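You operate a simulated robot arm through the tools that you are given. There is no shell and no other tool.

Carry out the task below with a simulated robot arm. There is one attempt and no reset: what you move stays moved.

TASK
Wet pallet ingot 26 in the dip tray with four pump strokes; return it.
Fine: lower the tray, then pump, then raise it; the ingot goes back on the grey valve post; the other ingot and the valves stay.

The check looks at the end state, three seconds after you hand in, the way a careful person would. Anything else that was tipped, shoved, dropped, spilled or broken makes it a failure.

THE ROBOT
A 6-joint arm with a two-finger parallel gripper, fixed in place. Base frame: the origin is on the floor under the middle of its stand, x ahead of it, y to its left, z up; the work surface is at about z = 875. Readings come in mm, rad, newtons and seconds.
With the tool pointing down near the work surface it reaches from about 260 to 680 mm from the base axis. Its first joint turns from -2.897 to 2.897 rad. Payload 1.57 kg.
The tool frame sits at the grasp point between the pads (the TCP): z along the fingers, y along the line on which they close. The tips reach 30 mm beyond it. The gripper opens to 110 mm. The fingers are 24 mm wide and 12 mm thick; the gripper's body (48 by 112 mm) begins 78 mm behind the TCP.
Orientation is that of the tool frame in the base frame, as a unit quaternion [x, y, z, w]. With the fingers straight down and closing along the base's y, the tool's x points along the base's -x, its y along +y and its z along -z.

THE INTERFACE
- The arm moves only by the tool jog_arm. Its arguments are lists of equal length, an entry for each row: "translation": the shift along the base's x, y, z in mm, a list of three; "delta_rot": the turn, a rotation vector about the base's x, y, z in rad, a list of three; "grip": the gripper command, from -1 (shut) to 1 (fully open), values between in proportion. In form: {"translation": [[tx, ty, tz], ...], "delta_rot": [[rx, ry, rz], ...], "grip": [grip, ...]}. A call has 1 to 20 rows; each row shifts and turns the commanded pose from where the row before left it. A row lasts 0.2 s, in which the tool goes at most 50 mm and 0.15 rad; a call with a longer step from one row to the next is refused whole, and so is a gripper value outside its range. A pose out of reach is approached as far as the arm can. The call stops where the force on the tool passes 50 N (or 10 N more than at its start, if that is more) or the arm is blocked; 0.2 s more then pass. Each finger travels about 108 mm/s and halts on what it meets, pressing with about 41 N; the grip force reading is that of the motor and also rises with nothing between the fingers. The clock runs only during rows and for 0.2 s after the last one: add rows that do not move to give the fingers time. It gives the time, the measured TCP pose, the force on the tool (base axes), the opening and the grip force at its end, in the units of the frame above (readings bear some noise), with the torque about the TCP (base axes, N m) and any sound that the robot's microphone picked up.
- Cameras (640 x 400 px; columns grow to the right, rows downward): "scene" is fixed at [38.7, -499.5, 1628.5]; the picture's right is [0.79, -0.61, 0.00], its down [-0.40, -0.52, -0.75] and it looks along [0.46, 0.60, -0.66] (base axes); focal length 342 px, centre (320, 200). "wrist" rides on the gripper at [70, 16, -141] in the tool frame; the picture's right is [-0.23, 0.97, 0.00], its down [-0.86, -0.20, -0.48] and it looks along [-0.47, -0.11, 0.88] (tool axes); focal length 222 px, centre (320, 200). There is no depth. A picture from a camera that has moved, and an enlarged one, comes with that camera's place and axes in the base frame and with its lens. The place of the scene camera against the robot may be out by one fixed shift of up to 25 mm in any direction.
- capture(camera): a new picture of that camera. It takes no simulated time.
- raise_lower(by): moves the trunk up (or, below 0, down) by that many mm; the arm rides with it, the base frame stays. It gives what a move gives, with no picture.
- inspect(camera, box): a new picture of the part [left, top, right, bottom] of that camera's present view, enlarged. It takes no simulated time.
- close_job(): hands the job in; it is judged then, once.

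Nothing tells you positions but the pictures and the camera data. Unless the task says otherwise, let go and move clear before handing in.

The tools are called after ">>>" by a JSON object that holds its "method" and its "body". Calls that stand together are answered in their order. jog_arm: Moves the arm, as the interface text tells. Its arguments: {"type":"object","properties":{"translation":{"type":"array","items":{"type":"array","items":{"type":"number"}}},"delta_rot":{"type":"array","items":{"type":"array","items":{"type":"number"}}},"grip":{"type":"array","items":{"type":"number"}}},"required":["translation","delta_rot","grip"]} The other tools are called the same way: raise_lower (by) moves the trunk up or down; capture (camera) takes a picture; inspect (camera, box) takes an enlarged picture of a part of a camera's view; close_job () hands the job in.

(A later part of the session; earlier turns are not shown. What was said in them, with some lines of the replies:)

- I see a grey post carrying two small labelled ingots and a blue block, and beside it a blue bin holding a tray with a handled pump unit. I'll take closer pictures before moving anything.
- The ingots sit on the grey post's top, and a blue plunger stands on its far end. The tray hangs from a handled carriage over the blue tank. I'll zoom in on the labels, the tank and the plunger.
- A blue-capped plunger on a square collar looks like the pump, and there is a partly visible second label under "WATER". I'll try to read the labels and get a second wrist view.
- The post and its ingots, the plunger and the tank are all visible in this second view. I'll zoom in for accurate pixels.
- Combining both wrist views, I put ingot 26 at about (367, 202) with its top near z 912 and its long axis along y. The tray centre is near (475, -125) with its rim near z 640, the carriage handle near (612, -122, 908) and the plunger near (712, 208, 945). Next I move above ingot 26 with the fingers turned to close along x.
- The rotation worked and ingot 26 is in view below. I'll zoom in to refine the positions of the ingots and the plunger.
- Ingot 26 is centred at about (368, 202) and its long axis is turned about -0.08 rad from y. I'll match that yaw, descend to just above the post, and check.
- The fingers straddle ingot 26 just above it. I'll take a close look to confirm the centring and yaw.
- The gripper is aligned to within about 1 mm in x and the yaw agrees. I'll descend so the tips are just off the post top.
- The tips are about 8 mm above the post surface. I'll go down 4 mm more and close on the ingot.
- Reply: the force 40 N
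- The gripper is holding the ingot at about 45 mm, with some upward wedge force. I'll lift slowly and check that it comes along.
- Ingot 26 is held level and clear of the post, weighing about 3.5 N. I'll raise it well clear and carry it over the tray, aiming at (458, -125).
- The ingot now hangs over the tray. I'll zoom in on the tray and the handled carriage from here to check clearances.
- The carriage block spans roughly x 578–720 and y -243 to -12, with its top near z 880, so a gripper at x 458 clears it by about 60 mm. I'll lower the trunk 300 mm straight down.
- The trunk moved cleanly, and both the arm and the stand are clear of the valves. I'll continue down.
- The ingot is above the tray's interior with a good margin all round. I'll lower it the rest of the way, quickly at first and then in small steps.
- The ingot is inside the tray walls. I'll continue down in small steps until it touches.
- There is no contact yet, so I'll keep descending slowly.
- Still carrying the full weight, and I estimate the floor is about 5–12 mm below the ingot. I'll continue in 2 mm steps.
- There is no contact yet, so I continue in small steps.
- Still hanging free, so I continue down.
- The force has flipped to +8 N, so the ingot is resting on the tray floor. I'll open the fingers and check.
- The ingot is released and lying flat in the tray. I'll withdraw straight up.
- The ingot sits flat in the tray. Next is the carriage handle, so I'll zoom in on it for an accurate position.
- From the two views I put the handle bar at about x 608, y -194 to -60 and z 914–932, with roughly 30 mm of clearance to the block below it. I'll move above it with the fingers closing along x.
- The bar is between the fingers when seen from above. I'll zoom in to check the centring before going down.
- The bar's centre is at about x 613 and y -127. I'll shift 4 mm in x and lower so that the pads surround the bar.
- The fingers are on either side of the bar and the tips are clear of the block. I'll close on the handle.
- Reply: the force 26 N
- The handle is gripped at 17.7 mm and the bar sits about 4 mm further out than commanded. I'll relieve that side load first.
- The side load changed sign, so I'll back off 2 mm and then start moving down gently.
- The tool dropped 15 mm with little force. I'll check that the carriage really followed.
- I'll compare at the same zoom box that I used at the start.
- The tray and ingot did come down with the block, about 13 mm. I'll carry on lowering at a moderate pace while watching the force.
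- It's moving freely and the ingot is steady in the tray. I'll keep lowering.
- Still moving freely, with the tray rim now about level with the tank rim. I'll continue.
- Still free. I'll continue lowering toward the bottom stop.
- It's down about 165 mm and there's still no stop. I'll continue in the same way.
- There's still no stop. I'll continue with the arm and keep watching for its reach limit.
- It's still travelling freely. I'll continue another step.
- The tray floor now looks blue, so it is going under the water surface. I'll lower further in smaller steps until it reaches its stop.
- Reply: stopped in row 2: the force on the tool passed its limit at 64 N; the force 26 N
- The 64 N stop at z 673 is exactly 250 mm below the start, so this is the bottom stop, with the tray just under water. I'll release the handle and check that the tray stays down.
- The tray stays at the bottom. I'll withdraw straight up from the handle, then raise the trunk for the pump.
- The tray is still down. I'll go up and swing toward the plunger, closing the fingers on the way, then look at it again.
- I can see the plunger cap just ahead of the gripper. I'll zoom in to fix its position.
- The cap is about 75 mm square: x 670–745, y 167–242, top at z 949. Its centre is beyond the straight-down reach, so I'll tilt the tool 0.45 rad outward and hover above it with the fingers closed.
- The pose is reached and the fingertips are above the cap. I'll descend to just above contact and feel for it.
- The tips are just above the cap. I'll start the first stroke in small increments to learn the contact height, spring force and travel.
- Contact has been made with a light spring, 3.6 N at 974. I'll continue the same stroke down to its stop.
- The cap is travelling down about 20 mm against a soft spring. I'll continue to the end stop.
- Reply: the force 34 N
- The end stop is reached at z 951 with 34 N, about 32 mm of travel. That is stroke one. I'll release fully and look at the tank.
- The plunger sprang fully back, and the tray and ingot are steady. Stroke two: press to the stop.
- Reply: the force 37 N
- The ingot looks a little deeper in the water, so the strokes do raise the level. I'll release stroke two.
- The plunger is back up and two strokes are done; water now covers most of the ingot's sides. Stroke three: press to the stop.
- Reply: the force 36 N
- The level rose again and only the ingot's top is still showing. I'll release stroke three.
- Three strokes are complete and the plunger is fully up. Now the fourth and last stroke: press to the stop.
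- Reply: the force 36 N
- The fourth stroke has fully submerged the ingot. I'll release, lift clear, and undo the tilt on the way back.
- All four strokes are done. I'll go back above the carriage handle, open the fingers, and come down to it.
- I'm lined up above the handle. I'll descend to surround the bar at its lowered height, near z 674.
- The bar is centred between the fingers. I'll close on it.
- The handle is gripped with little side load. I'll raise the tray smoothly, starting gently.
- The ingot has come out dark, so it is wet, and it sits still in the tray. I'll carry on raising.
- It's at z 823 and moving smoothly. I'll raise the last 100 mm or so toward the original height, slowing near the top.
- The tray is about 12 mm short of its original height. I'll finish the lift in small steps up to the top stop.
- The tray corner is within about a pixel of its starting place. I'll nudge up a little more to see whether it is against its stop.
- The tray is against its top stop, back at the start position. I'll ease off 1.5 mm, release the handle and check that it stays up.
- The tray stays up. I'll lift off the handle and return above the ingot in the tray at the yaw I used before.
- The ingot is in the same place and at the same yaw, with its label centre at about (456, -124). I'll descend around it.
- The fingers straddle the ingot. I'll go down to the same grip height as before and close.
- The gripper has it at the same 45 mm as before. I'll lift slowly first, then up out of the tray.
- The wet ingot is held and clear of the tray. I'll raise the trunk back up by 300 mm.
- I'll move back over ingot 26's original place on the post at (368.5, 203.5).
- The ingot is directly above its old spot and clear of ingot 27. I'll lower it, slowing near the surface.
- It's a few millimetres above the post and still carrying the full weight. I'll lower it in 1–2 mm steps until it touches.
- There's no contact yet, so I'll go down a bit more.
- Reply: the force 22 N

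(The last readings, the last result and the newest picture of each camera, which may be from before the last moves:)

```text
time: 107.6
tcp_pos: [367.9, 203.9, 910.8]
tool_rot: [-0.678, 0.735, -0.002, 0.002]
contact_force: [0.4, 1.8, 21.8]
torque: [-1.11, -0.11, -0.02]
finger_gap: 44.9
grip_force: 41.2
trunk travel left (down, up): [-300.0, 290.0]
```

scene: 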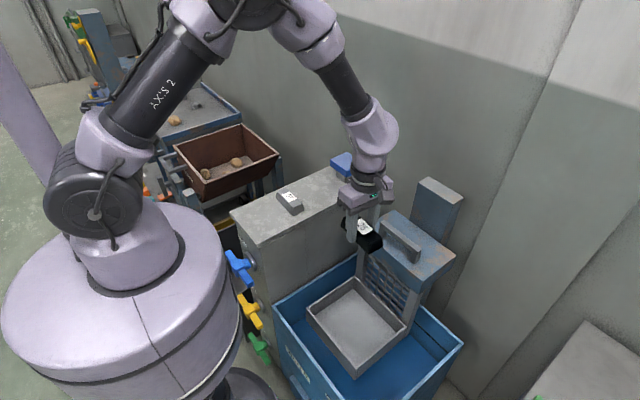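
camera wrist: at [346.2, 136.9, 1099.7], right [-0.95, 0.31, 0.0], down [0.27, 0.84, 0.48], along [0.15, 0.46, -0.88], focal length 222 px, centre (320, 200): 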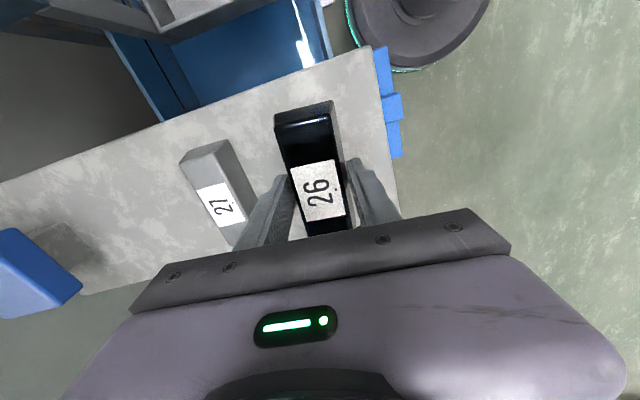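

It has touched down on the post, at +22 N. I'll ease up 0.5 mm and open the fingers.

>>> {"method": "jog_arm", "body": {"translation": [[0, 0, 0.5], [0, 0, 0], [0, 0, 0], [0, 0, 0], [0, 0, 0]], "delta_rot": [[0, 0, 0], [0, 0, 0], [0, 0, 0], [0, 0, 0], [0, 0, 0]], "grip": [-1, -0.1, 0.3, 0.4, 0.4]}}

>>> {"method": "inspect", "body": {"camera": "scene", "box": [200, 150, 320, 250]}}

>>> {"method": "capture", "body": {"camera": "wrist"}}

```text
time: 108.8
tcp_pos: [368.9, 202.5, 910.5]
tool_rot: [-0.678, 0.735, -0.001, 0.001]
contact_force: [-0.1, 0.8, 0.2]
torque: [0.03, -0.01, 0.03]
finger_gap: 76.9
grip_force: 0.0
trunk travel left (down, up): [-300.0, 290.0]
```

```text
4.00 times, centred on (260, 200) of scene
camera zoom: at [38.7, -499.5, 1628.5], right [0.79, -0.61, 0.0], down [-0.4, -0.52, -0.75], along [0.46, 0.6, -0.66], focal length 1367 px, centre (560, 200)
```

zoom: 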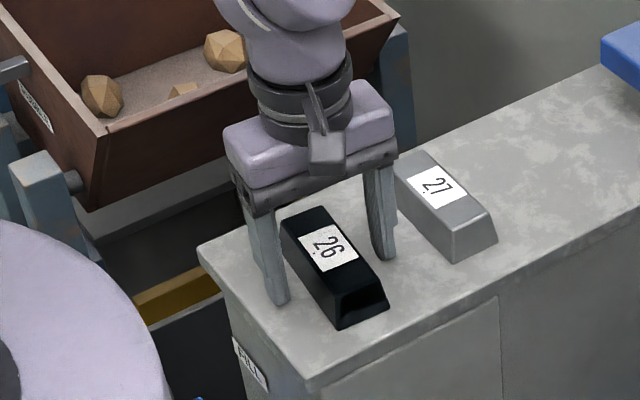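

```text
taken
camera wrist: at [345.3, 135.0, 1052.7], right [-0.95, 0.31, 0.0], down [0.27, 0.84, 0.48], along [0.15, 0.46, -0.88], focal length 222 px, centre (320, 200)
```

wrist: 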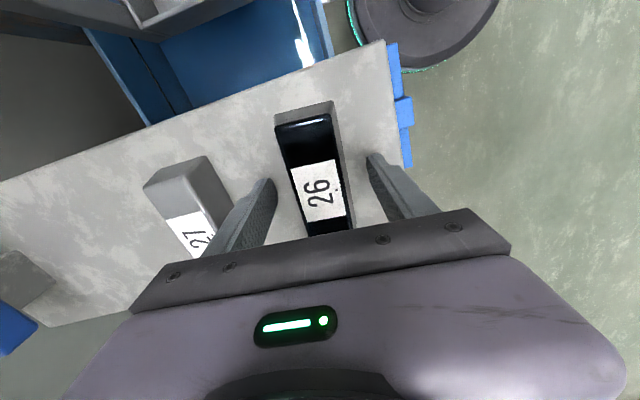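

The wet ingot 26 is back flat on the post in its original place. I'll lift straight up and clear, then make a final check of everything.

>>> {"method": "jog_arm", "body": {"translation": [[0, 0, 10], [0, 0, 25], [0, 0, 40], [0, 0, 45], [0, 0, 45], [0, 0, 45], [0, 0, 45], [0, 0, 0], [0, 0, 0]], "delta_rot": [[0, 0, 0], [0, 0, 0], [0, 0, 0], [0, 0, 0], [0, 0, 0], [0, 0, 0], [0, 0, 0], [0, 0, 0], [0, 0, 0]], "grip": [0.4, 0.4, 0.4, 0.4, 0.4, 0.4, 0.4, 0.4, 0.4]}}

>>> {"method": "capture", "body": {"camera": "scene"}}

>>> {"method": "inspect", "body": {"camera": "scene", "box": [220, 140, 380, 240]}}

>>> {"method": "inspect", "body": {"camera": "scene", "box": [220, 170, 480, 400]}}

>>> {"method": "capture", "body": {"camera": "wrist"}}

```text
time: 110.8
tcp_pos: [367.7, 203.9, 1166.8]
tool_rot: [-0.678, 0.735, -0.003, 0.001]
contact_force: [0.0, 0.1, 0.6]
torque: [0.01, 0.03, 0.02]
finger_gap: 77.1
grip_force: 0.0
trunk travel left (down, up): [-300.0, 290.0]
```

```text
taken
```

scene: 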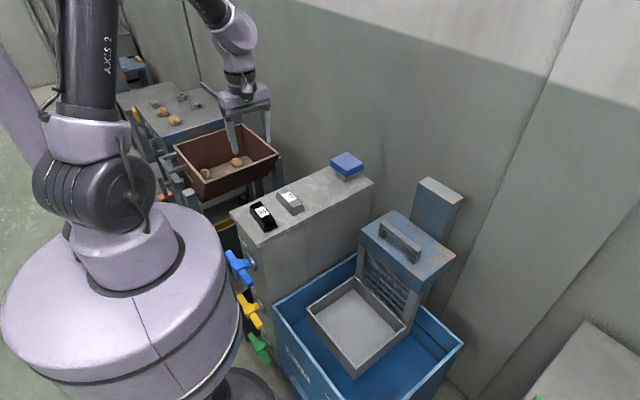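

```text
4.00 times, centred on (300, 190) of scene
camera zoom: at [38.7, -499.5, 1628.5], right [0.79, -0.61, 0.0], down [-0.4, -0.52, -0.75], along [0.46, 0.6, -0.66], focal length 1367 px, centre (400, 240)
```

zoom: 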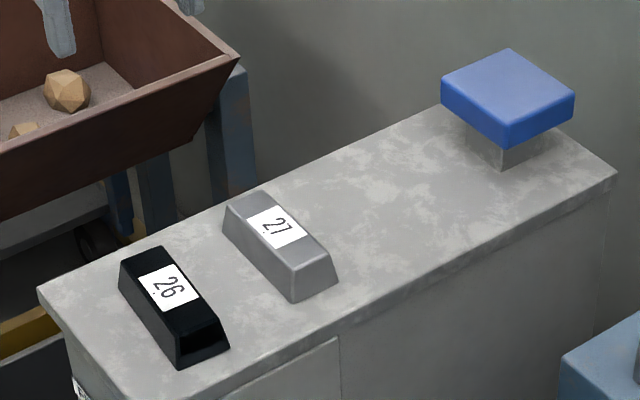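

```text
1.74 times, centred on (350, 285) of scene
camera zoom: at [38.7, -499.5, 1628.5], right [0.79, -0.61, 0.0], down [-0.4, -0.52, -0.75], along [0.46, 0.6, -0.66], focal length 594 px, centre (268, 52)
```

zoom: 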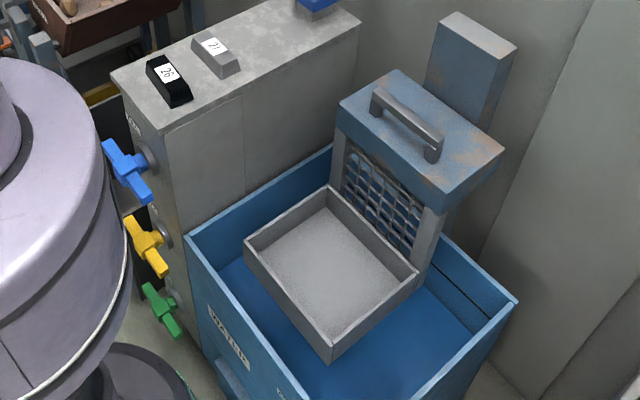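

```text
taken
camera wrist: at [345.1, 135.9, 1309.1], right [-0.95, 0.31, 0.0], down [0.27, 0.84, 0.48], along [0.15, 0.46, -0.88], focal length 222 px, centre (320, 200)
```

wrist: 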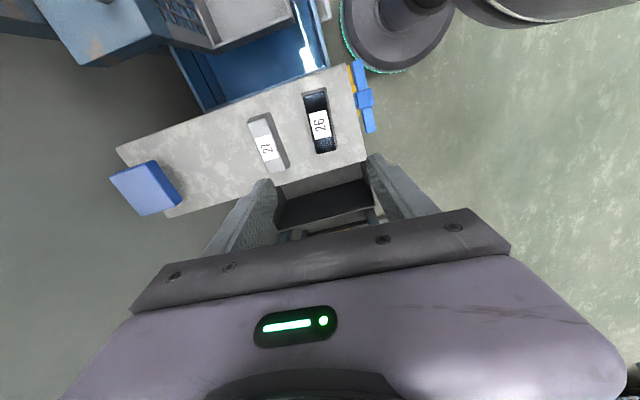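

Ingot 26 is wet and black, back in its original spot on the grey post. Ingot 27 and the valves match the first pictures, the plunger is up, and the tray is raised and empty. The gripper is clear, so I'm handing in.

>>> {"method": "close_job", "body": {}}

```text
The job is handed in.
```

Ingot 26 has been wetted and is back in its original place on the grey valve post. I've handed the job in; the tool only confirmed it was received, so I don't know the verdict.

- **Dip:** I set the ingot in the tray and lowered the tray by its handle to the bottom stop. I then pressed the blue plunger to its end stop four times, letting it spring fully back each time. The water rose with the strokes, and the fourth covered the ingot completely.
- **Return:** I raised the tray back to its top stop. The ingot had turned from grey to black, and I put it back at the same position and angle it started from.
- **Everything else:** In the final pictures, ingot 27 and the three valves look unmoved. The plunger is up, the tray is raised and empty, and nothing looks spilled or knocked. The gripper is open and well clear.
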